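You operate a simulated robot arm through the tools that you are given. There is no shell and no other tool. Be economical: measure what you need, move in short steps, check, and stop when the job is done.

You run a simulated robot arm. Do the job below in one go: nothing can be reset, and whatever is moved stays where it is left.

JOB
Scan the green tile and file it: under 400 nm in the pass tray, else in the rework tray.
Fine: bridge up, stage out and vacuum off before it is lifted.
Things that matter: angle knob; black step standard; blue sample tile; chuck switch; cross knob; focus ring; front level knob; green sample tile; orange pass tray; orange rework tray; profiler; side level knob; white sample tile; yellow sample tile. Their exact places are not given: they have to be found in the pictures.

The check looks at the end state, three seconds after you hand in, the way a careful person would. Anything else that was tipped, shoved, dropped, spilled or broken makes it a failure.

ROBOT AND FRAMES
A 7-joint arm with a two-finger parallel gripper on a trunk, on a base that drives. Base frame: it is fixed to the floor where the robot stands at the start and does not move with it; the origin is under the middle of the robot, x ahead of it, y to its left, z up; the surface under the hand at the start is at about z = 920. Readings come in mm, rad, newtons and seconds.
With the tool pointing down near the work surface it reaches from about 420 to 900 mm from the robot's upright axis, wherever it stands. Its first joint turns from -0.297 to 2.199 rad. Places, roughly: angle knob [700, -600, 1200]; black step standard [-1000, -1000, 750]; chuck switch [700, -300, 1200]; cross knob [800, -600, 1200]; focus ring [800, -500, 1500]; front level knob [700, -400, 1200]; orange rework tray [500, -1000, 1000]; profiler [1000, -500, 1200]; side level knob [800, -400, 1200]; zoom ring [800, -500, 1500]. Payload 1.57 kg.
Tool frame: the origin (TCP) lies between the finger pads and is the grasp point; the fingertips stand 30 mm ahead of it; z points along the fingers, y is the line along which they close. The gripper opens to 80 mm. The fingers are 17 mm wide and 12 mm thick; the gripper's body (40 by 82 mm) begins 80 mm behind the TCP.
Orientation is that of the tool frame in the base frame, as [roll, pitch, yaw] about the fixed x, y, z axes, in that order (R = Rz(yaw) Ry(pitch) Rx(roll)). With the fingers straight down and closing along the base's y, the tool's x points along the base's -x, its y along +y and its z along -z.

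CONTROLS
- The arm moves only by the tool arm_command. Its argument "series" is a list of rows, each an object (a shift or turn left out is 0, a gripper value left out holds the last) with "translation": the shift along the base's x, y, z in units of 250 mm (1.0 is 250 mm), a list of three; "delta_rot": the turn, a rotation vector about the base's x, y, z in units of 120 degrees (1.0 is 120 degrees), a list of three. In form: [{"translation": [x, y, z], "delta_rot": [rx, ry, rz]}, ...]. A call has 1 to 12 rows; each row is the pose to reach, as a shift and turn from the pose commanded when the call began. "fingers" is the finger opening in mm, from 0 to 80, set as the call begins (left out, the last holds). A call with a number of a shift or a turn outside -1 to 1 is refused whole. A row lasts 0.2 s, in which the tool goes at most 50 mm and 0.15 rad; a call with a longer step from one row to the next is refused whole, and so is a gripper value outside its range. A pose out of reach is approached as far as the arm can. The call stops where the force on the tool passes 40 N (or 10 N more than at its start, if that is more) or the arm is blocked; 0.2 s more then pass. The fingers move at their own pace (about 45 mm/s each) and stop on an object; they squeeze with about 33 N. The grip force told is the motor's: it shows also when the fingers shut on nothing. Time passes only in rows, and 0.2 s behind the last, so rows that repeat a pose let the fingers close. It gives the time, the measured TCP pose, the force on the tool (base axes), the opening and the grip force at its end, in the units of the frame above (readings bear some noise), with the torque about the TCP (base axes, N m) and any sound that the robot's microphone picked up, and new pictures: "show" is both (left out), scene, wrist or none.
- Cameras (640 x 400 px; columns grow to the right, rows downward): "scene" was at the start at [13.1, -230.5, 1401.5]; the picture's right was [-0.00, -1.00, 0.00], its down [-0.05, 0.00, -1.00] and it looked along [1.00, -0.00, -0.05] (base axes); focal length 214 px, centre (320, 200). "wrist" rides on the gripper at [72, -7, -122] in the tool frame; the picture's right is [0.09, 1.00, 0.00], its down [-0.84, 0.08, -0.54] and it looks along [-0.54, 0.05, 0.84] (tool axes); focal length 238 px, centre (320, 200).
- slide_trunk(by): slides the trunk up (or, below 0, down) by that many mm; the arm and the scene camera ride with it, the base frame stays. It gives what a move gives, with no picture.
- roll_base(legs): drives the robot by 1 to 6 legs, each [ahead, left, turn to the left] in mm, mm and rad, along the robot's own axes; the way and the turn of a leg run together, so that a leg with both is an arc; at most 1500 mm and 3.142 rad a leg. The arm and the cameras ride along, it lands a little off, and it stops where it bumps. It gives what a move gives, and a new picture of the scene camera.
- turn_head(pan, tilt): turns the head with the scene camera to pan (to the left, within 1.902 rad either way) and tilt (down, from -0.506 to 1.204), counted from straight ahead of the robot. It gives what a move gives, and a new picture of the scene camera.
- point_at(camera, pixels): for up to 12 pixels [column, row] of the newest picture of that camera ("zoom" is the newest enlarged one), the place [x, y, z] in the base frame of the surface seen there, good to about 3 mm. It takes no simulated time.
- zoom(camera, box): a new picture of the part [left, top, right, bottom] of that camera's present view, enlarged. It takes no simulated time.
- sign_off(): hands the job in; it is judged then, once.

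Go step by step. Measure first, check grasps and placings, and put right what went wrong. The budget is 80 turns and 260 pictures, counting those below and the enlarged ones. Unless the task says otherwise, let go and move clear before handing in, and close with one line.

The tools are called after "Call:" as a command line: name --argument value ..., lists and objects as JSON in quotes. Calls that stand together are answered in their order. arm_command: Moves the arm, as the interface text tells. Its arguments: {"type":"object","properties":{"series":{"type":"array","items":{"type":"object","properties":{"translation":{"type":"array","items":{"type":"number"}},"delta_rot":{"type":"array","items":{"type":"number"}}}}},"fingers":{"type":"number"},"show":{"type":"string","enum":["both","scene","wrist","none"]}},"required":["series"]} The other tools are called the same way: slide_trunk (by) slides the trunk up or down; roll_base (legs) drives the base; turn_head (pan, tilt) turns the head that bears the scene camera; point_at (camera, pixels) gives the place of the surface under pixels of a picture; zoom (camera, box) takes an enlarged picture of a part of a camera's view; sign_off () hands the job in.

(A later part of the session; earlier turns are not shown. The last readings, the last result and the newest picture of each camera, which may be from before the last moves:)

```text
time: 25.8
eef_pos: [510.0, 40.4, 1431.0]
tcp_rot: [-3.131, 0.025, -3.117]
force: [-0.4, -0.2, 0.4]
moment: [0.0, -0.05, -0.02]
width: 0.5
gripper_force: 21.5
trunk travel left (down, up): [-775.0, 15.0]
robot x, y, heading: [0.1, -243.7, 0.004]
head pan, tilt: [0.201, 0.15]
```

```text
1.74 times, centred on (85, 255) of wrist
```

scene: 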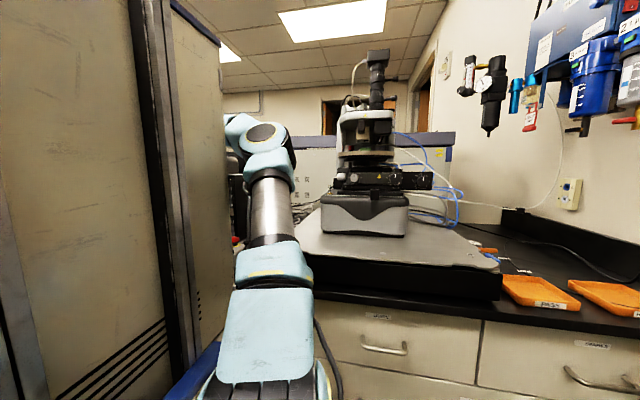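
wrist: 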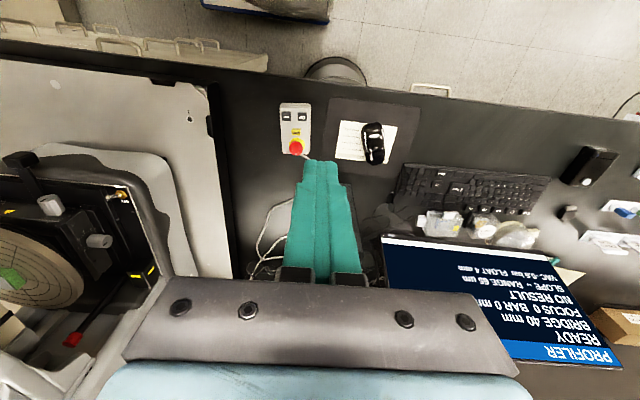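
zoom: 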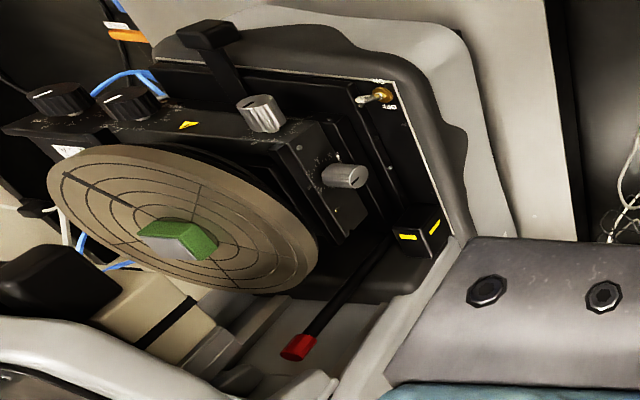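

The rack at y=980 holds pen-like pieces, so the tile on the stage is the one to scan. I'll measure the cream block and other parts near the tile to learn the optic's place.

Call:
point_at --camera "zoom" --pixels '[[170, 245], [205, 240], [150, 225], [45, 270], [150, 305], [170, 330], [205, 350], [300, 345], [420, 225], [100, 345], [65, 180], [240, 300]]'

Call:
turn_head --pan -0.25 --tilt 0.05

Call:
zoom --camera "scene" --box '[250, 120, 350, 250]'

```text
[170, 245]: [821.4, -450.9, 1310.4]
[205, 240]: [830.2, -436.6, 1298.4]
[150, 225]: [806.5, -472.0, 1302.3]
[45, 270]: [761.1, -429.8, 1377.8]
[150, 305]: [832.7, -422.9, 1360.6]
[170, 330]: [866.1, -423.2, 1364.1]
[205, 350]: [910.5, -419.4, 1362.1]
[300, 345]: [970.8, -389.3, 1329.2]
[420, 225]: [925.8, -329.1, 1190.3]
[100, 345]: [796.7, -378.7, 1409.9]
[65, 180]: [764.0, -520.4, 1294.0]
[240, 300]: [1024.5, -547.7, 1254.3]
```

```text
time: 26.7
eef_pos: [511.0, 41.0, 1430.2]
tcp_rot: [-3.129, 0.026, -3.117]
force: [-0.1, 0.1, 0.9]
moment: [-0.01, 0.02, -0.02]
width: 0.0
gripper_force: 21.2
trunk travel left (down, up): [-775.0, 15.0]
robot x, y, heading: [-1.0, -247.1, 0.004]
head pan, tilt: [-0.25, 0.051]
```

scene: 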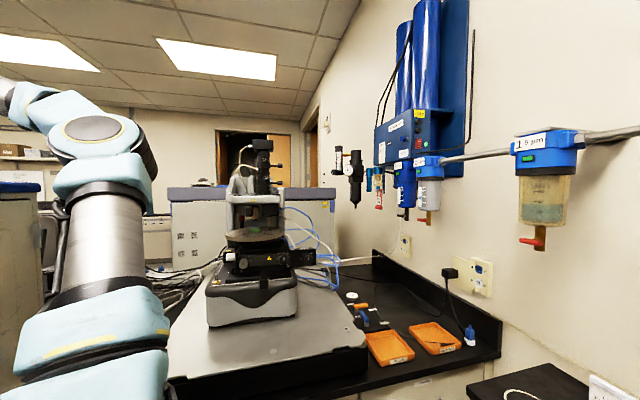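

```text
3.08 times, centred on (300, 185) of scene
```

zoom: 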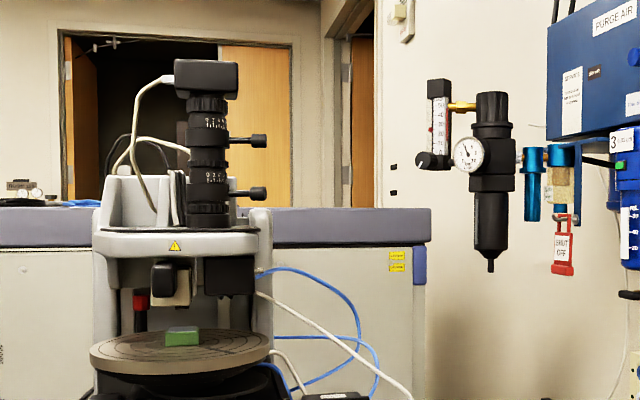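

The column (focus and zoom rings, tabs on the right side) stands at about (838,-490). Next I'll see what the bridge does. I'll approach the DOWN button at (598,-34,975) with shut fingers and tap it once.

Call:
arm_command --series '[{"translation": [0.09, -0.07, -0.14]}, {"translation": [0.18, -0.14, -0.28]}, {"translation": [0.27, -0.21, -0.42]}, {"translation": [0.35, -0.3, -0.56]}, {"translation": [0.352, -0.3, -0.75]}, {"translation": [0.352, -0.3, -0.94]}]' --show "none"

Call:
arm_command --series '[{"translation": [0, 0, -0.18]}, {"translation": [0, 0, -0.36]}, {"translation": [0, 0, -0.54]}, {"translation": [0, 0, -0.64]}]' --show "wrist"

```text
time: 28.1
eef_pos: [599.0, -33.6, 1195.8]
tcp_rot: [-3.13, 0.025, -3.118]
force: [0.3, -0.3, 0.2]
moment: [0.02, -0.05, -0.01]
width: 0.0
gripper_force: 21.6
trunk travel left (down, up): [-775.0, 15.0]
robot x, y, heading: [1.6, -243.9, 0.003]
head pan, tilt: [-0.25, 0.051]
```

```text
time: 29.1
eef_pos: [598.0, -35.1, 1034.1]
tcp_rot: [-3.13, 0.026, -3.116]
force: [-0.1, -0.2, 0.1]
moment: [0.01, -0.02, 0.01]
width: 0.2
gripper_force: 21.6
trunk travel left (down, up): [-775.0, 15.0]
robot x, y, heading: [1.2, -244.6, 0.001]
head pan, tilt: [-0.25, 0.051]
```

wrist: 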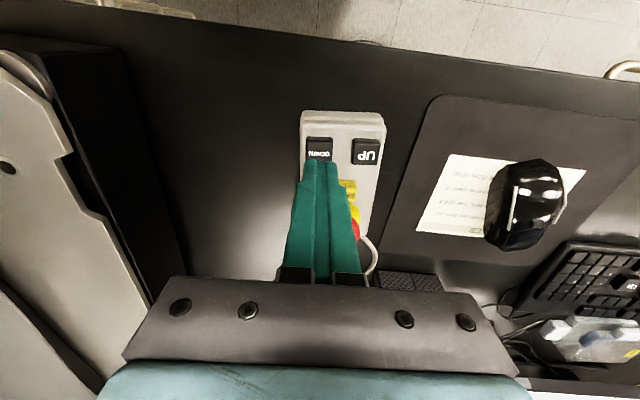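

The tip is over DOWN. One short press, then I'll rise to the vantage and read the screen.

Call:
arm_command --series '[{"translation": [0, 0, -0.08]}, {"translation": [0, 0, -0.11]}, {"translation": [0, 0, -0.135]}, {"translation": [0, 0, -0.05]}]' --show "none"

Call:
arm_command --series '[{"translation": [-0.05, 0.05, 0.18]}, {"translation": [-0.12, 0.12, 0.36]}, {"translation": [-0.2, 0.2, 0.5]}, {"translation": [-0.3, 0.28, 0.64]}, {"translation": [-0.35, 0.3, 0.8]}, {"translation": [-0.35, 0.3, 0.98]}]' --show "none"

Call:
arm_command --series '[{"translation": [0, 0, 0.18]}, {"translation": [0, 0, 0.36]}, {"translation": [0, 0, 0.54]}, {"translation": [0, 0, 0.66]}]' --show "wrist"

Call:
zoom --camera "wrist" --box '[440, 210, 640, 370]'

```text
time: 30.1
eef_pos: [598.9, -34.4, 1021.6]
tcp_rot: [-3.129, 0.027, -3.117]
force: [-0.4, 1.4, 0.4]
moment: [0.03, 0.0, 0.03]
width: 0.0
gripper_force: 21.4
trunk travel left (down, up): [-775.0, 15.0]
robot x, y, heading: [2.1, -245.9, -0.0]
head pan, tilt: [-0.25, 0.051]
heard: click
```

```text
refused: row 2 steps farther than a row can; nothing moved
```

```text
time: 31.1
eef_pos: [598.8, -33.3, 1186.6]
tcp_rot: [-3.127, 0.025, -3.116]
force: [0.0, -0.3, 0.0]
moment: [0.03, 0.01, 0.01]
width: 0.0
gripper_force: 21.1
trunk travel left (down, up): [-775.0, 15.0]
robot x, y, heading: [-3.2, -246.0, 0.006]
head pan, tilt: [-0.25, 0.051]
```

wrist: 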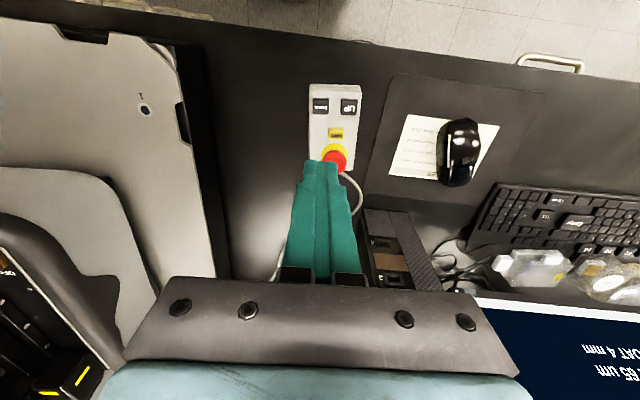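

```text
2.50 times, centred on (540, 290) of wrist
```

zoom: 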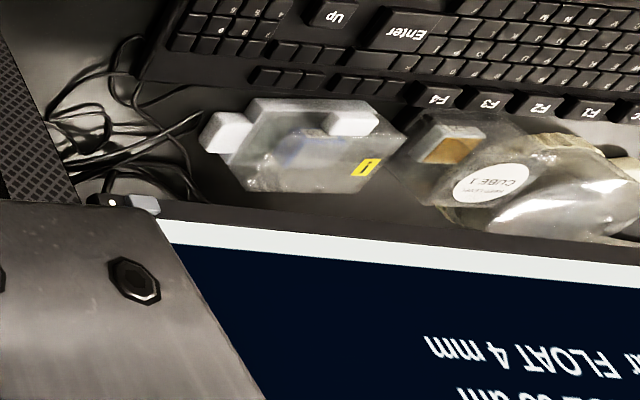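

A click was heard. I'll go up to the vantage to read the screen.

Call:
arm_command --series '[{"translation": [-0.05, 0.05, 0.16]}, {"translation": [-0.1, 0.1, 0.32]}, {"translation": [-0.15, 0.14, 0.48]}, {"translation": [-0.2, 0.18, 0.64]}, {"translation": [-0.25, 0.2, 0.8]}, {"translation": [-0.3, 0.2, 0.96]}]' --show "wrist"

Call:
zoom --camera "wrist" --box '[440, 210, 640, 370]'

Call:
zoom --camera "scene" --box '[210, 160, 320, 260]'

```text
time: 32.5
eef_pos: [524.5, 17.4, 1426.8]
tcp_rot: [-3.128, 0.025, -3.118]
force: [0.1, 0.2, -0.1]
moment: [0.0, 0.01, 0.02]
width: 0.0
gripper_force: 21.6
trunk travel left (down, up): [-775.0, 15.0]
robot x, y, heading: [-0.3, -242.6, 0.002]
head pan, tilt: [-0.25, 0.051]
```

wrist: 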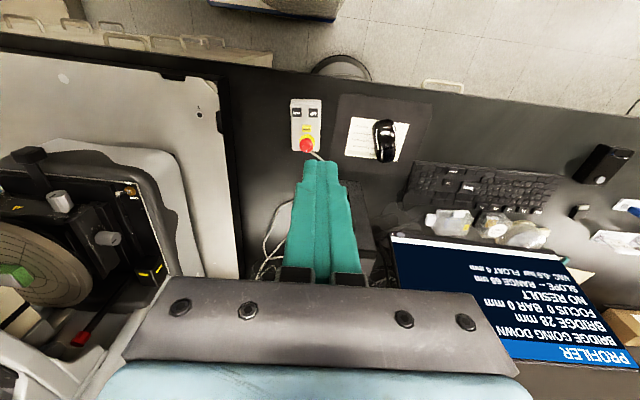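

```text
2.50 times, centred on (540, 290) of wrist
```

zoom: 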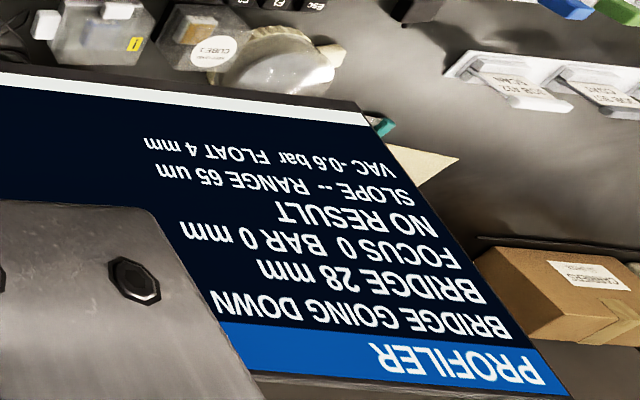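

```text
4.00 times, centred on (265, 210) of scene
```

zoom: 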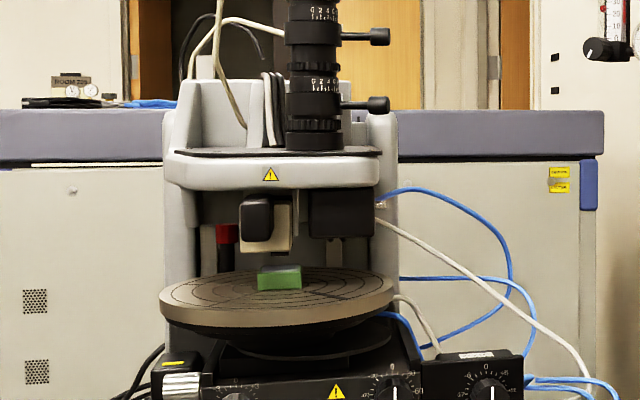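

The bridge is running down by itself and is at 28 mm. No time passes while I measure, so I'll check the gap between the nose and the tile.

Call:
point_at --camera "zoom" --pixels '[[257, 215], [275, 240], [290, 248], [280, 268], [265, 275], [340, 215], [335, 232], [360, 238], [296, 220], [245, 252], [226, 232], [270, 160]]'

Call:
zoom --camera "scene" --box '[240, 185, 285, 235]'

Call:
zoom --camera "wrist" --box '[0, 140, 170, 370]'

```text
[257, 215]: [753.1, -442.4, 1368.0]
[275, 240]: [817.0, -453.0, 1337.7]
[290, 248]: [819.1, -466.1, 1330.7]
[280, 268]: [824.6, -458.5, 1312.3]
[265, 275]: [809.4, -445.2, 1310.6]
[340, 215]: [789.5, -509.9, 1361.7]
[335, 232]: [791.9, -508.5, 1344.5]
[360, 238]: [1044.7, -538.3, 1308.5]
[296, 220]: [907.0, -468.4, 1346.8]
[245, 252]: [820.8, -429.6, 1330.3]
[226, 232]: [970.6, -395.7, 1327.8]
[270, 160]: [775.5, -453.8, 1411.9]
```

```text
8.00 times, centred on (262, 210) of scene
```

zoom: 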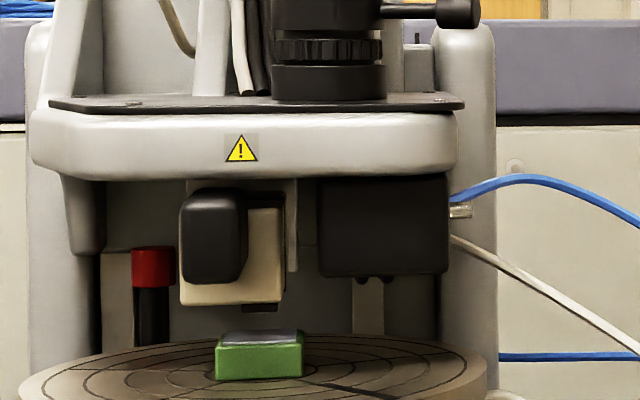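

```text
1.74 times, centred on (85, 255) of wrist
```

zoom: 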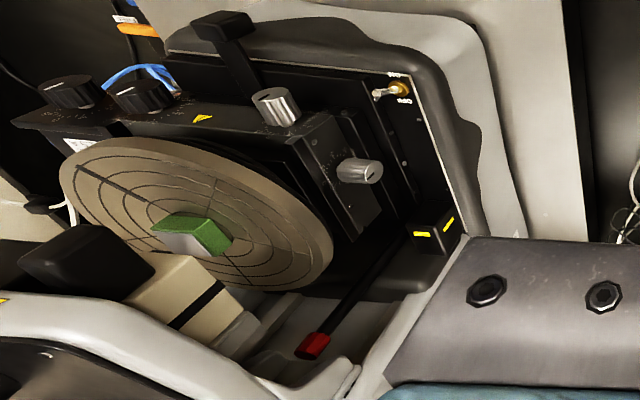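

The nose bottom is at about z=1330 and the tile top at about 1312, so 18 mm is left while the bridge reads 28 mm. It would hit the tile if it ran to 0, so I'm pressing UP now.

Call:
arm_command --series '[{"translation": [0.058, -0.011, -0.188]}, {"translation": [0.115, -0.022, -0.376]}, {"translation": [0.172, -0.033, -0.564]}, {"translation": [0.23, -0.044, -0.752]}, {"translation": [0.288, -0.055, -0.94]}]' --show "none"

Call:
arm_command --series '[{"translation": [0, 0, -0.2]}, {"translation": [0, 0, -0.4]}, {"translation": [0, 0, -0.6]}, {"translation": [0, 0, -0.7]}, {"translation": [0, 0, -0.765]}, {"translation": [0, 0, -0.65]}]' --show "none"

Call:
zoom --camera "scene" --box '[240, 185, 285, 235]'

```text
time: 33.7
eef_pos: [595.1, 0.4, 1191.0]
tcp_rot: [-3.128, 0.028, -3.116]
force: [-0.9, 0.5, 0.0]
moment: [0.0, 0.0, -0.02]
width: 0.0
gripper_force: 21.4
trunk travel left (down, up): [-775.0, 15.0]
robot x, y, heading: [2.9, -243.8, 0.002]
head pan, tilt: [-0.25, 0.051]
```

```text
time: 35.1
eef_pos: [596.0, 3.8, 1029.8]
tcp_rot: [-3.13, 0.025, -3.118]
force: [0.7, 0.5, 0.2]
moment: [-0.06, 0.02, -0.02]
width: 0.1
gripper_force: 21.4
trunk travel left (down, up): [-775.0, 15.0]
robot x, y, heading: [4.1, -247.8, 0.002]
head pan, tilt: [-0.25, 0.051]
heard: click
```

```text
8.00 times, centred on (262, 210) of scene
```

zoom: 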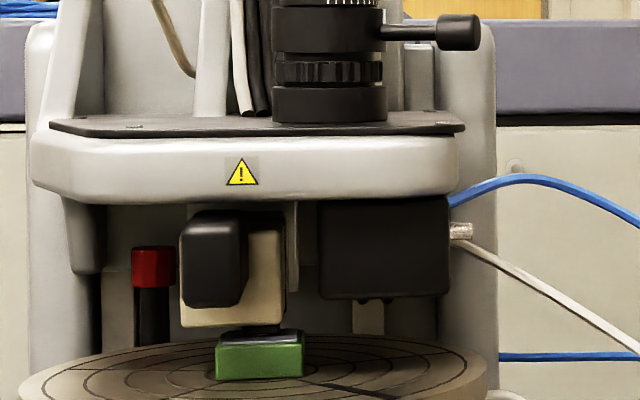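

UP clicked, and the nose still stands clear above the tile. I'll rise and check whether the bridge stopped or is going up.

Call:
arm_command --series '[{"translation": [-0.05, 0.02, 0.18]}, {"translation": [-0.1, 0.04, 0.36]}, {"translation": [-0.15, 0.06, 0.54]}, {"translation": [-0.2, 0.08, 0.72]}, {"translation": [-0.25, 0.09, 0.9]}]' --show "none"

Call:
arm_command --series '[{"translation": [-0.05, 0, 0.18]}, {"translation": [-0.05, 0, 0.36]}, {"translation": [-0.05, 0, 0.54]}, {"translation": [-0.05, 0, 0.72]}]' --show "both"

Call:
zoom --camera "wrist" --box '[440, 210, 640, 370]'

Call:
zoom --camera "scene" --box '[240, 185, 285, 235]'

```text
time: 36.3
eef_pos: [532.5, 23.7, 1256.0]
tcp_rot: [-3.128, 0.024, -3.116]
force: [1.4, 0.3, -0.1]
moment: [-0.01, 0.03, 0.06]
width: 0.1
gripper_force: 21.7
trunk travel left (down, up): [-775.0, 15.0]
robot x, y, heading: [-0.3, -244.0, 0.006]
head pan, tilt: [-0.25, 0.051]
```

```text
time: 37.3
eef_pos: [519.0, 23.3, 1434.6]
tcp_rot: [-3.127, 0.026, -3.117]
force: [1.0, -0.4, -0.3]
moment: [0.01, -0.03, 0.01]
width: 0.1
gripper_force: 20.6
trunk travel left (down, up): [-775.0, 15.0]
robot x, y, heading: [-1.4, -244.3, 0.004]
head pan, tilt: [-0.25, 0.051]
```

scene: 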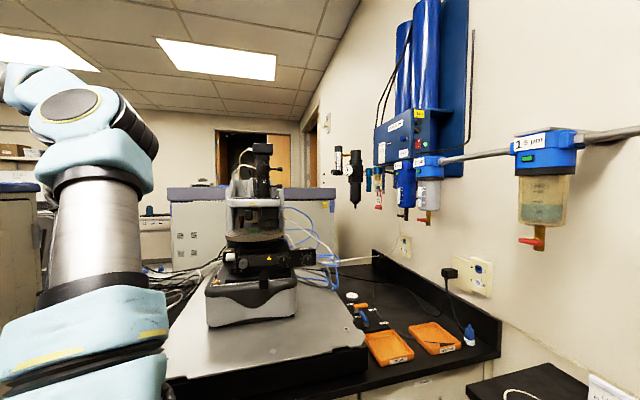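
wrist: 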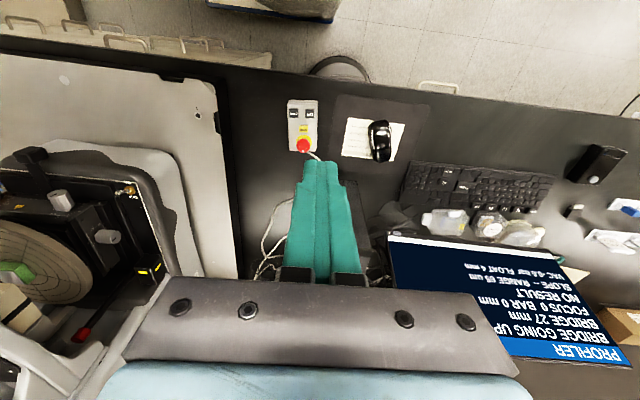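

```text
2.50 times, centred on (540, 290) of wrist
```

zoom: 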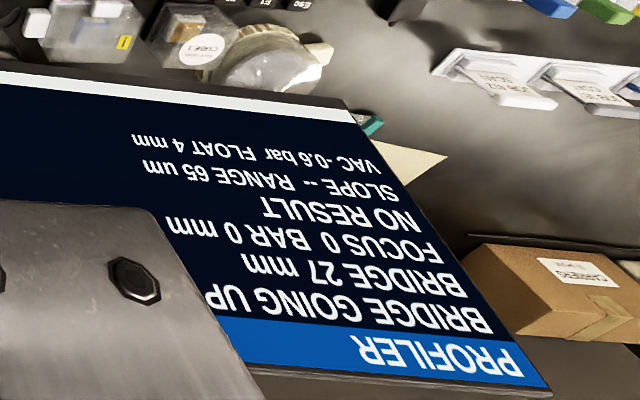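

```text
8.00 times, centred on (262, 210) of scene
```

zoom: 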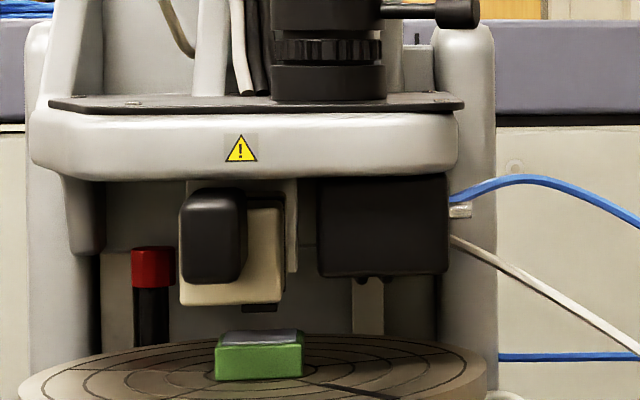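

UP reversed the bridge and it is going up again at 27 mm. The disc may have to be pushed in under the nose by the front handle at (671,-478,1171). I'll bring the hand in front of the handle and check that the bridge is up on the way.

Call:
arm_command --series '[{"translation": [0, -0.2, 0]}, {"translation": [0, -0.4, 0]}, {"translation": [0, -0.6, 0]}, {"translation": [0, -0.8, 0]}, {"translation": [0, -1.0, 0]}]' --show "none"

Call:
arm_command --series '[{"translation": [0.05, -0.18, -0.05]}, {"translation": [0.1, -0.36, -0.1]}, {"translation": [0.15, -0.54, -0.15]}, {"translation": [0.2, -0.72, -0.2]}, {"translation": [0.25, -0.9, -0.25]}, {"translation": [0.3, -1.0, -0.36]}]' --show "both"

Call:
zoom --camera "wrist" --box '[200, 60, 440, 240]'

```text
time: 38.5
eef_pos: [519.2, -224.4, 1433.6]
tcp_rot: [-3.13, 0.026, -3.115]
force: [-0.4, 0.7, 0.3]
moment: [-0.02, 0.03, 0.0]
width: 0.2
gripper_force: 21.1
trunk travel left (down, up): [-775.0, 15.0]
robot x, y, heading: [3.9, -245.4, -0.0]
head pan, tilt: [-0.25, 0.051]
```

```text
time: 39.9
eef_pos: [594.7, -477.0, 1348.0]
tcp_rot: [-3.126, 0.026, -3.115]
force: [0.2, 0.2, -0.8]
moment: [0.02, 0.01, -0.02]
width: 0.0
gripper_force: 21.6
trunk travel left (down, up): [-775.0, 15.0]
robot x, y, heading: [-1.1, -244.6, 0.002]
head pan, tilt: [-0.25, 0.051]
```

scene: 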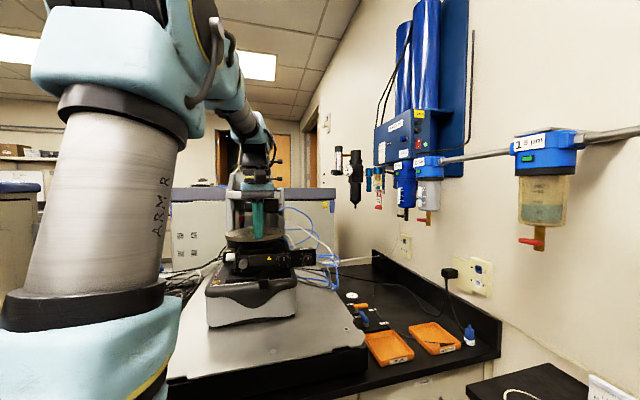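
wrist: 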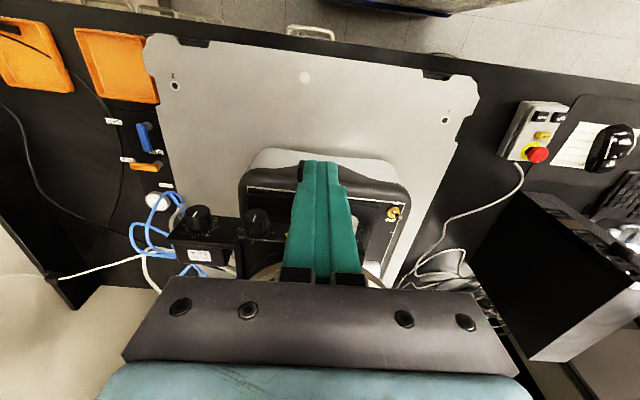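

```text
2.22 times, centred on (320, 150) of wrist
```

zoom: 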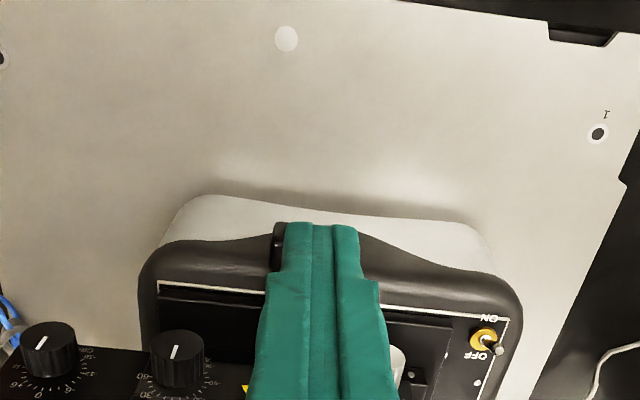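

I'm in front of and above the handle. I'll descend in front of it, tips at z of about 1162, and advance slowly until contact.

Call:
arm_command --series '[{"translation": [0.03, -0.01, -0.18]}, {"translation": [0.06, -0.02, -0.36]}, {"translation": [0.08, -0.025, -0.54]}, {"translation": [0.1, -0.025, -0.62]}]' --show "both"

Call:
zoom --camera "scene" --box '[205, 180, 325, 330]'

Call:
zoom --camera "wrist" --box '[200, 60, 440, 240]'

```text
time: 40.9
eef_pos: [618.2, -483.0, 1189.2]
tcp_rot: [-3.129, 0.025, -3.116]
force: [-0.4, 0.5, 0.0]
moment: [0.02, -0.06, -0.01]
width: 0.0
gripper_force: 21.6
trunk travel left (down, up): [-775.0, 15.0]
robot x, y, heading: [-1.0, -242.9, 0.007]
head pan, tilt: [-0.25, 0.051]
```

scene: 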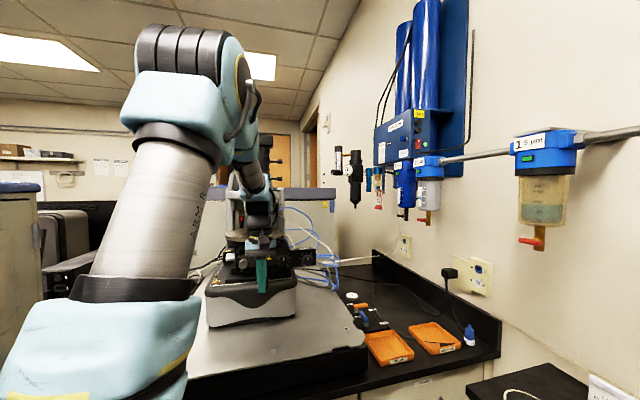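
wrist: 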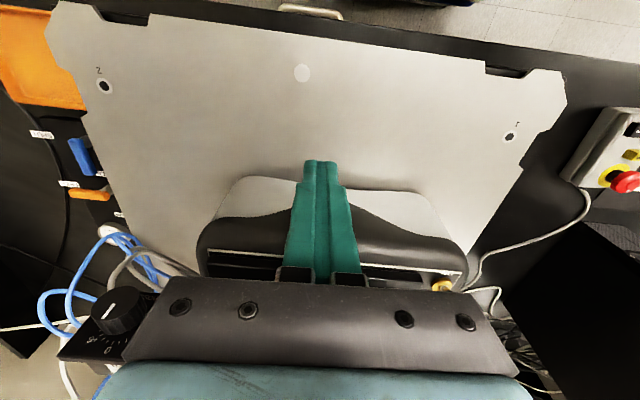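

```text
2.67 times, centred on (265, 255) of scene
```

zoom: 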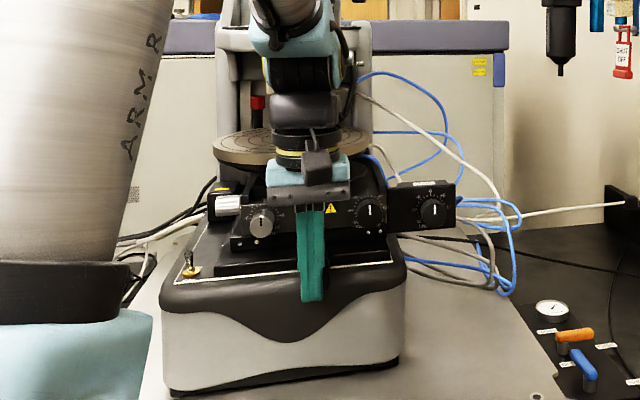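

```text
2.22 times, centred on (320, 150) of wrist
```

zoom: 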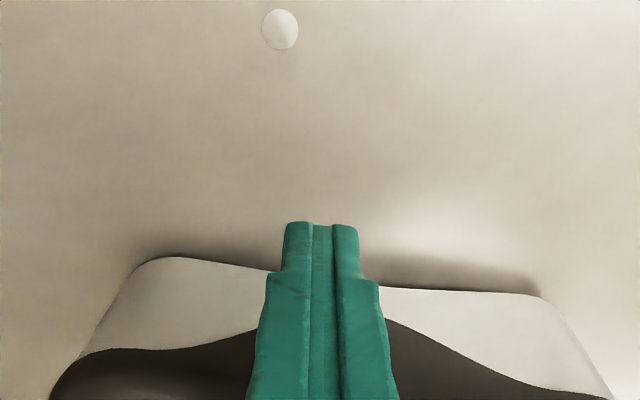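

I'll advance 45 mm toward the handle and read the force.

Call:
arm_command --series '[{"translation": [0.08, 0, 0]}, {"translation": [0.12, 0, 0]}, {"translation": [0.14, 0, 0]}, {"translation": [0.16, 0, 0]}, {"translation": [0.18, 0, 0]}]' --show "scene"

Call:
zoom --camera "scene" --box '[205, 180, 325, 330]'

```text
time: 42.1
eef_pos: [661.9, -481.7, 1190.2]
tcp_rot: [-3.13, 0.016, -3.118]
force: [-32.3, 1.8, 7.8]
moment: [0.24, 0.94, -0.04]
width: 0.1
gripper_force: 21.4
trunk travel left (down, up): [-775.0, 15.0]
robot x, y, heading: [1.2, -241.7, 0.006]
head pan, tilt: [-0.25, 0.051]
```

scene: 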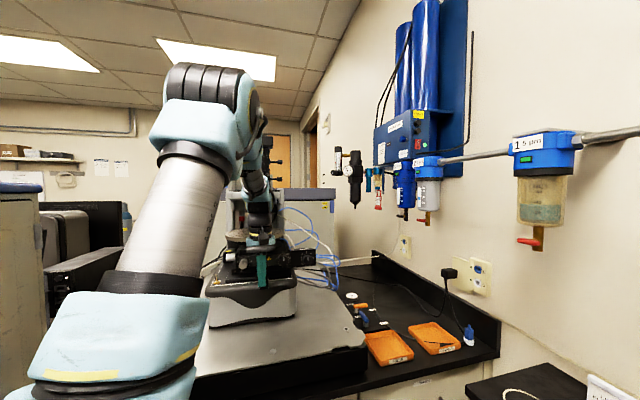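

```text
2.67 times, centred on (265, 255) of scene
```

zoom: 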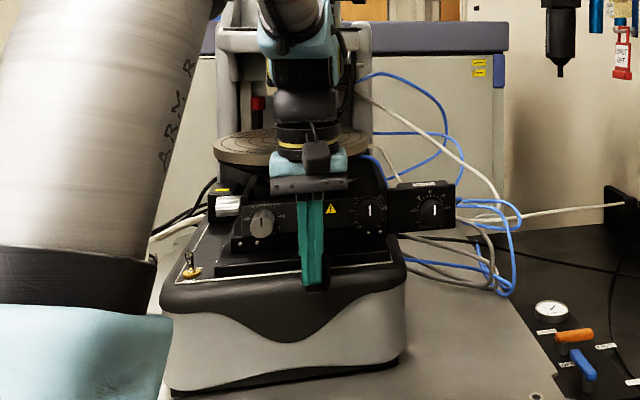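

The push met a firm stop (32 N, no travel), so the stage is already in. I'll back off and return to the pendant. I can watch the bridge height by enlarging the scene view, which costs no time.

Call:
arm_command --series '[{"translation": [-0.15, 0, 0.0]}, {"translation": [-0.25, 0.1, 0]}, {"translation": [-0.255, 0.28, 0]}, {"translation": [-0.255, 0.46, 0]}, {"translation": [-0.255, 0.64, 0]}, {"translation": [-0.255, 0.82, 0]}, {"translation": [-0.255, 1.0, 0]}]' --show "none"

Call:
arm_command --series '[{"translation": [0, 0.18, 0]}, {"translation": [0, 0.36, 0]}, {"translation": [0, 0.54, 0]}, {"translation": [0, 0.7, 0]}, {"translation": [0, 0.785, -0.15]}, {"translation": [0, 0.785, -0.32]}, {"translation": [0, 0.785, -0.5]}, {"translation": [0, 0.785, -0.63]}]' --show "both"

Call:
zoom --camera "scene" --box '[240, 185, 285, 235]'

```text
time: 43.7
eef_pos: [602.0, -229.4, 1188.7]
tcp_rot: [-3.129, 0.026, -3.118]
force: [-0.4, -0.3, -0.5]
moment: [0.01, 0.01, -0.01]
width: 0.0
gripper_force: 21.2
trunk travel left (down, up): [-775.0, 15.0]
robot x, y, heading: [2.0, -244.9, 0.0]
head pan, tilt: [-0.25, 0.051]
```

```text
time: 45.5
eef_pos: [602.1, -36.0, 1032.0]
tcp_rot: [-3.127, 0.027, -3.114]
force: [0.1, -0.4, 0.0]
moment: [0.01, -0.02, 0.02]
width: 0.1
gripper_force: 20.8
trunk travel left (down, up): [-775.0, 15.0]
robot x, y, heading: [1.5, -245.6, 0.007]
head pan, tilt: [-0.25, 0.051]
```

scene: 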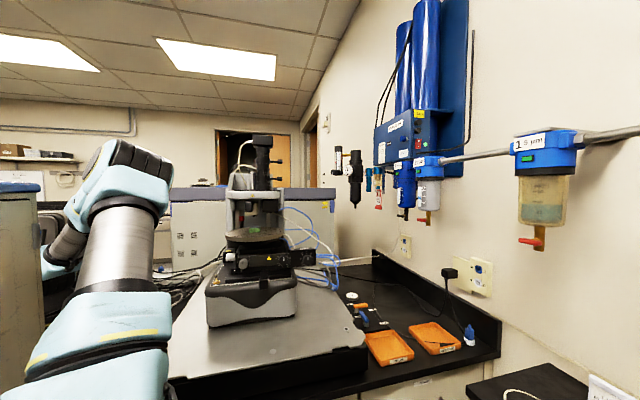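
wrist: 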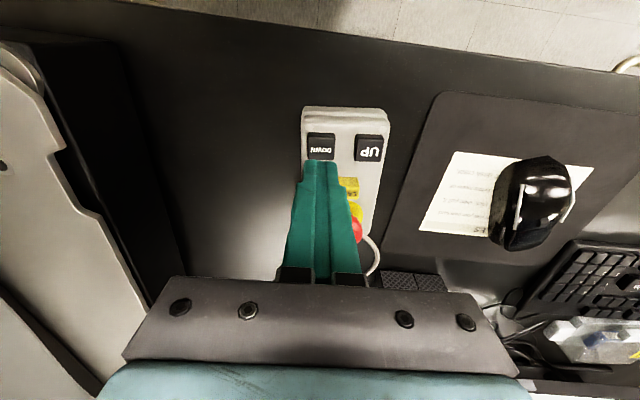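

```text
8.00 times, centred on (262, 210) of scene
```

zoom: 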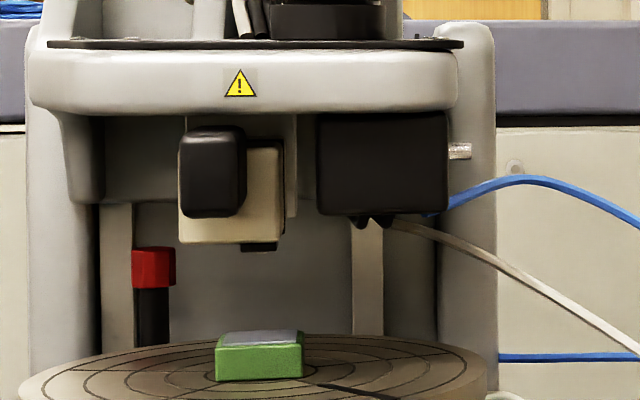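

The bridge is now much higher than 40 mm, near its top. I'll press DOWN, then DOWN again after a second, to see whether a second press stops it.

Call:
arm_command --series '[{"translation": [-0.012, 0.006, -0.08]}, {"translation": [-0.012, 0.006, -0.128]}, {"translation": [-0.012, 0.006, -0.08]}, {"translation": [-0.012, 0.006, -0.08]}, {"translation": [-0.012, 0.006, -0.08]}, {"translation": [-0.012, 0.006, -0.08]}]' --show "scene"

Call:
zoom --camera "scene" --box '[240, 185, 285, 235]'

Call:
arm_command --series '[{"translation": [0, 0, -0.048]}, {"translation": [0, 0, 0]}, {"translation": [0, 0, 0]}]' --show "scene"

Call:
zoom --camera "scene" --box '[240, 185, 285, 235]'

Call:
arm_command --series '[{"translation": [0, 0, 0]}, {"translation": [0, 0, 0]}, {"translation": [0, 0, 0]}]' --show "scene"

Call:
zoom --camera "scene" --box '[240, 185, 285, 235]'

```text
time: 46.9
eef_pos: [597.4, -35.0, 1011.5]
tcp_rot: [-3.129, 0.027, -3.115]
force: [-0.5, 0.7, 0.4]
moment: [0.01, -0.02, -0.01]
width: 0.0
gripper_force: 21.4
trunk travel left (down, up): [-775.0, 15.0]
robot x, y, heading: [1.3, -244.8, -0.0]
head pan, tilt: [-0.25, 0.051]
heard: click
```

scene: 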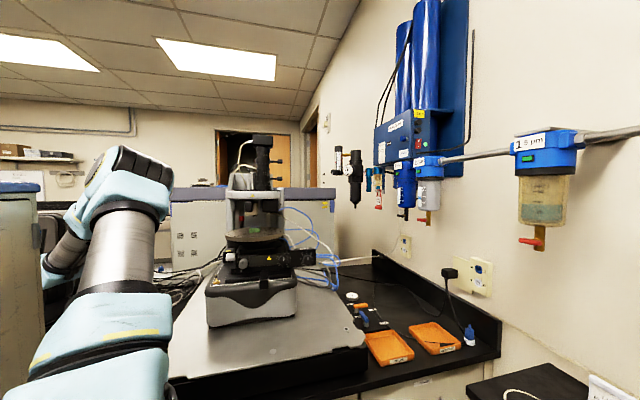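

```text
8.00 times, centred on (262, 210) of scene
```

zoom: 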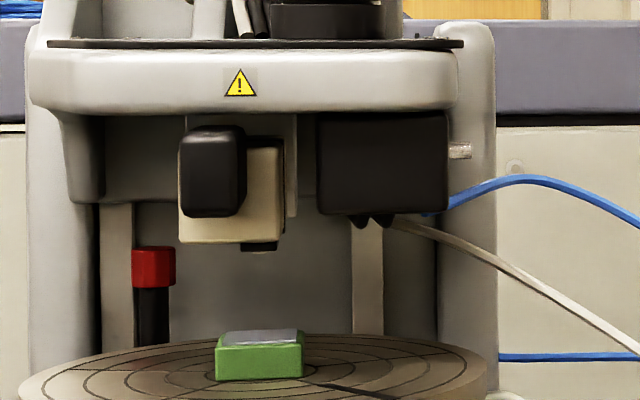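

```text
time: 47.7
eef_pos: [598.5, -34.4, 1012.0]
tcp_rot: [-3.129, 0.027, -3.114]
force: [-0.6, 0.3, -0.7]
moment: [-0.01, -0.01, -0.06]
width: 0.0
gripper_force: 21.5
trunk travel left (down, up): [-775.0, 15.0]
robot x, y, heading: [5.3, -246.4, 0.004]
head pan, tilt: [-0.25, 0.051]
heard: click
```

scene: 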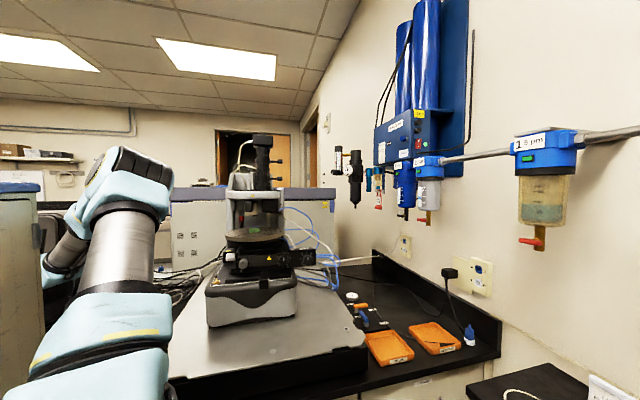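

```text
8.00 times, centred on (262, 210) of scene
```

zoom: 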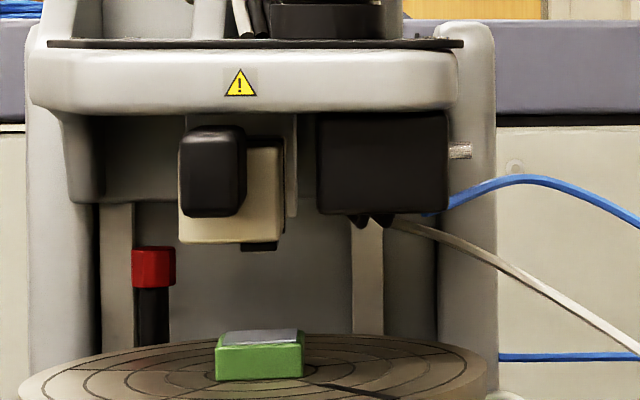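

```text
time: 48.5
eef_pos: [599.4, -34.1, 1012.5]
tcp_rot: [-3.13, 0.028, -3.114]
force: [-0.2, -0.3, -0.4]
moment: [-0.02, 0.0, 0.01]
width: 0.0
gripper_force: 21.0
trunk travel left (down, up): [-775.0, 15.0]
robot x, y, heading: [-0.5, -246.3, 0.004]
head pan, tilt: [-0.25, 0.051]
```

scene: 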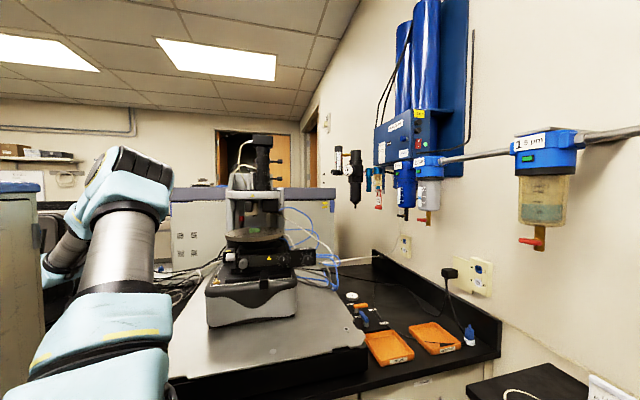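

```text
8.00 times, centred on (262, 210) of scene
```

zoom: 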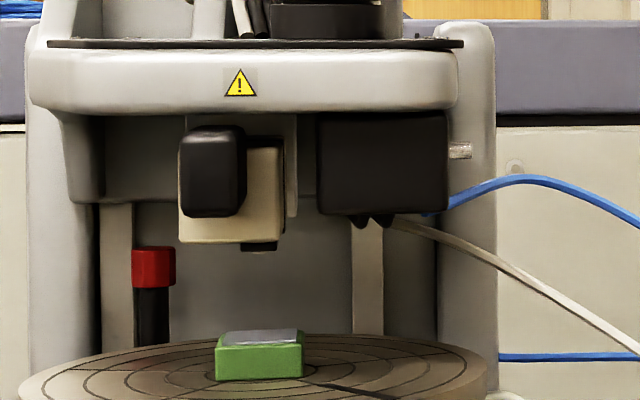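

The bridge didn't move in the pictures (triangle at y=83 in all three). I'll rise and read the screen.

Call:
arm_command --series '[{"translation": [-0.05, 0.04, 0.18]}, {"translation": [-0.1, 0.08, 0.36]}, {"translation": [-0.15, 0.12, 0.54]}, {"translation": [-0.2, 0.16, 0.72]}, {"translation": [-0.25, 0.18, 0.9]}]' --show "none"

Call:
arm_command --series '[{"translation": [-0.05, 0.0, 0.18]}, {"translation": [-0.05, 0.05, 0.36]}, {"translation": [-0.05, 0.05, 0.54]}, {"translation": [-0.05, 0.05, 0.75]}]' --show "both"

Call:
arm_command --series '[{"translation": [-0.05, 0.0, 0.18]}, {"translation": [-0.05, 0.05, 0.36]}, {"translation": [-0.05, 0.05, 0.54]}, {"translation": [-0.05, 0.05, 0.73]}]' --show "both"

Call:
zoom --camera "wrist" --box '[440, 210, 640, 370]'

Call:
zoom --camera "scene" --box '[240, 185, 285, 235]'

```text
time: 49.7
eef_pos: [536.0, 10.1, 1236.9]
tcp_rot: [-3.128, 0.027, -3.115]
force: [0.6, -0.1, -0.3]
moment: [0.06, 0.03, 0.03]
width: 0.0
gripper_force: 22.0
trunk travel left (down, up): [-775.0, 15.0]
robot x, y, heading: [2.2, -245.4, 0.007]
head pan, tilt: [-0.25, 0.051]
```

```text
refused: row 4 steps farther than a row can; nothing moved
```

```text
time: 50.7
eef_pos: [524.1, 24.3, 1420.3]
tcp_rot: [-3.127, 0.026, -3.117]
force: [0.6, 0.1, -0.3]
moment: [0.03, -0.03, 0.0]
width: 0.0
gripper_force: 21.7
trunk travel left (down, up): [-775.0, 15.0]
robot x, y, heading: [-1.2, -244.3, 0.006]
head pan, tilt: [-0.25, 0.051]
```

scene: 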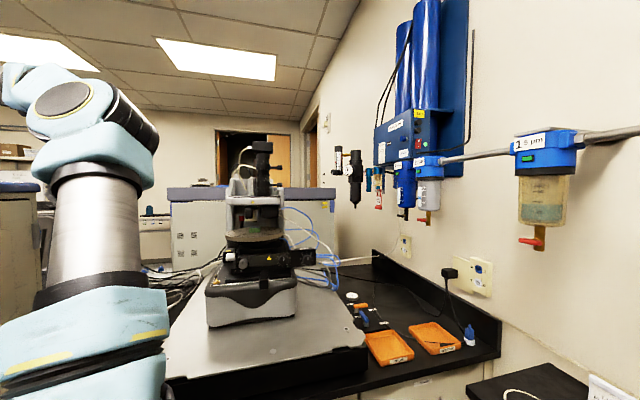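
wrist: 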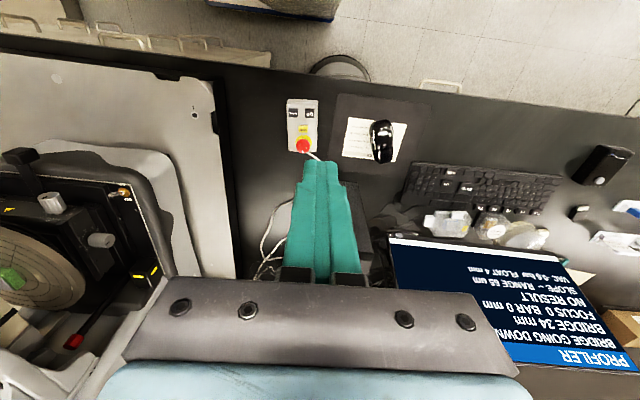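

```text
2.50 times, centred on (540, 290) of wrist
```

zoom: 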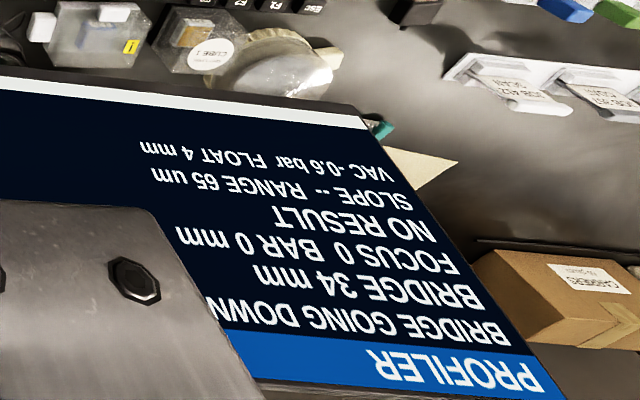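

```text
8.00 times, centred on (262, 210) of scene
```

zoom: 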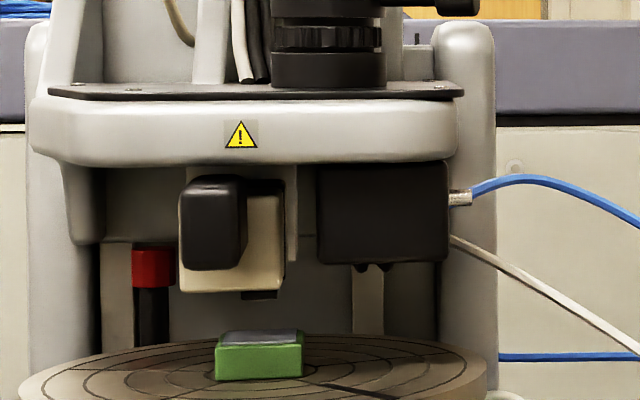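

The bridge is going down again and reads 34 mm. While time stands still I'll measure the nose and tile heights precisely.

Call:
point_at --camera "zoom" --pixels '[[200, 288], [225, 289], [260, 289], [255, 295], [265, 297], [272, 295], [240, 335], [260, 335], [285, 335], [250, 347], [230, 377], [290, 377]]'

```text
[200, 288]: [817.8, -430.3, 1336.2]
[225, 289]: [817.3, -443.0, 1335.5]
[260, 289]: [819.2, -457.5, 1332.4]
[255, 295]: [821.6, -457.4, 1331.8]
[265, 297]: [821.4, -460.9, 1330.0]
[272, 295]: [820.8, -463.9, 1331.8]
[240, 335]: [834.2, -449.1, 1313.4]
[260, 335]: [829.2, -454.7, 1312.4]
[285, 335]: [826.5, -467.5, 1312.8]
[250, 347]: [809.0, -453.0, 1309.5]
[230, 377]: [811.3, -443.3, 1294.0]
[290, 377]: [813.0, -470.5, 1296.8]
```

Nose bottom is about bridge + 1296.5 and the tile top about 1312, so contact would come at about 15 mm. I have roughly 4 s. I'll press DOWN at about 22 mm to test whether that stops it, with UP next if it doesn't.

Call:
arm_command --series '[{"translation": [0.06, -0.046, -0.184]}, {"translation": [0.12, -0.092, -0.368]}, {"translation": [0.18, -0.138, -0.552]}, {"translation": [0.24, -0.184, -0.736]}, {"translation": [0.3, -0.232, -0.92]}]' --show "none"

Call:
arm_command --series '[{"translation": [0, 0, -0.2]}, {"translation": [0, 0, -0.4]}, {"translation": [0, 0, -0.6]}, {"translation": [0, 0, -0.775]}, {"translation": [0, 0, -0.72]}]' --show "scene"

Call:
zoom --camera "scene" --box '[240, 185, 285, 235]'

```text
time: 51.9
eef_pos: [599.9, -33.7, 1190.2]
tcp_rot: [-3.129, 0.029, -3.115]
force: [-0.7, 0.0, -0.2]
moment: [0.0, -0.01, 0.02]
width: 0.0
gripper_force: 21.4
trunk travel left (down, up): [-775.0, 15.0]
robot x, y, heading: [-3.6, -244.9, 0.005]
head pan, tilt: [-0.25, 0.051]
```

```text
time: 53.1
eef_pos: [597.7, -34.0, 1010.3]
tcp_rot: [-3.127, 0.025, -3.117]
force: [-0.2, 0.0, 0.4]
moment: [-0.02, 0.01, -0.01]
width: 0.0
gripper_force: 21.6
trunk travel left (down, up): [-775.0, 15.0]
robot x, y, heading: [3.0, -244.5, 0.003]
head pan, tilt: [-0.25, 0.051]
heard: click
```

scene: 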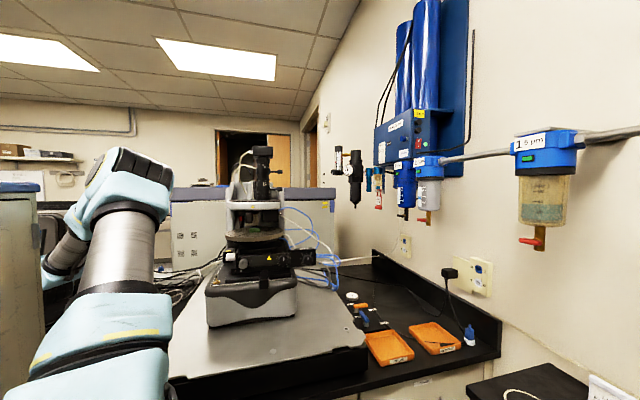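

```text
8.00 times, centred on (262, 210) of scene
```

zoom: 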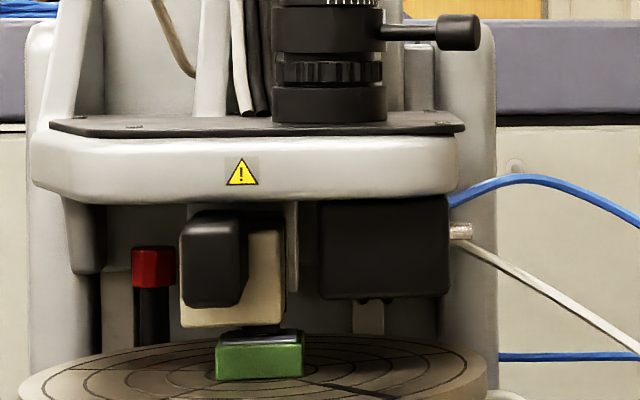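

The triangle is at y=172, the same height as when I pressed UP earlier, so this may be the bridge's lower stop. I'll wait one short step to see whether it still moves.

Call:
arm_command --series '[{"translation": [0, 0, 0.04]}]' --show "scene"

Call:
zoom --camera "scene" --box '[240, 185, 285, 235]'

```text
time: 53.5
eef_pos: [598.4, -33.5, 1020.4]
tcp_rot: [-3.13, 0.028, -3.114]
force: [0.1, 0.2, -0.1]
moment: [-0.02, 0.03, 0.02]
width: 0.1
gripper_force: 21.5
trunk travel left (down, up): [-775.0, 15.0]
robot x, y, heading: [0.2, -243.6, 0.007]
head pan, tilt: [-0.25, 0.051]
```

scene: 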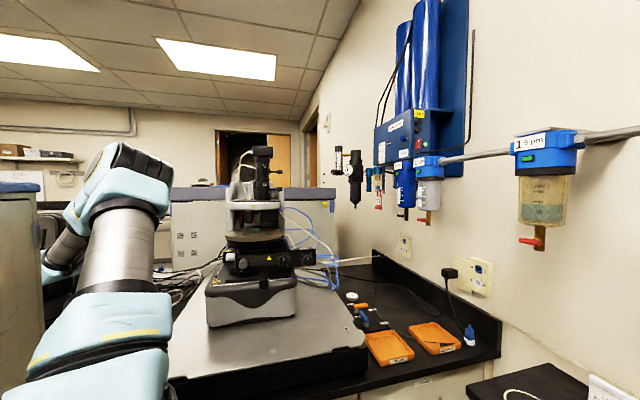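

```text
8.00 times, centred on (262, 210) of scene
```

zoom: 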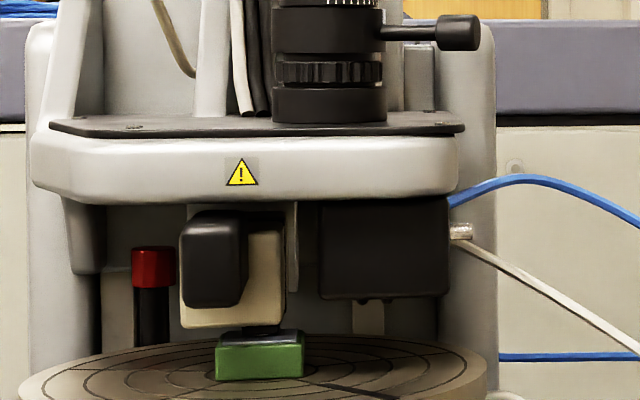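

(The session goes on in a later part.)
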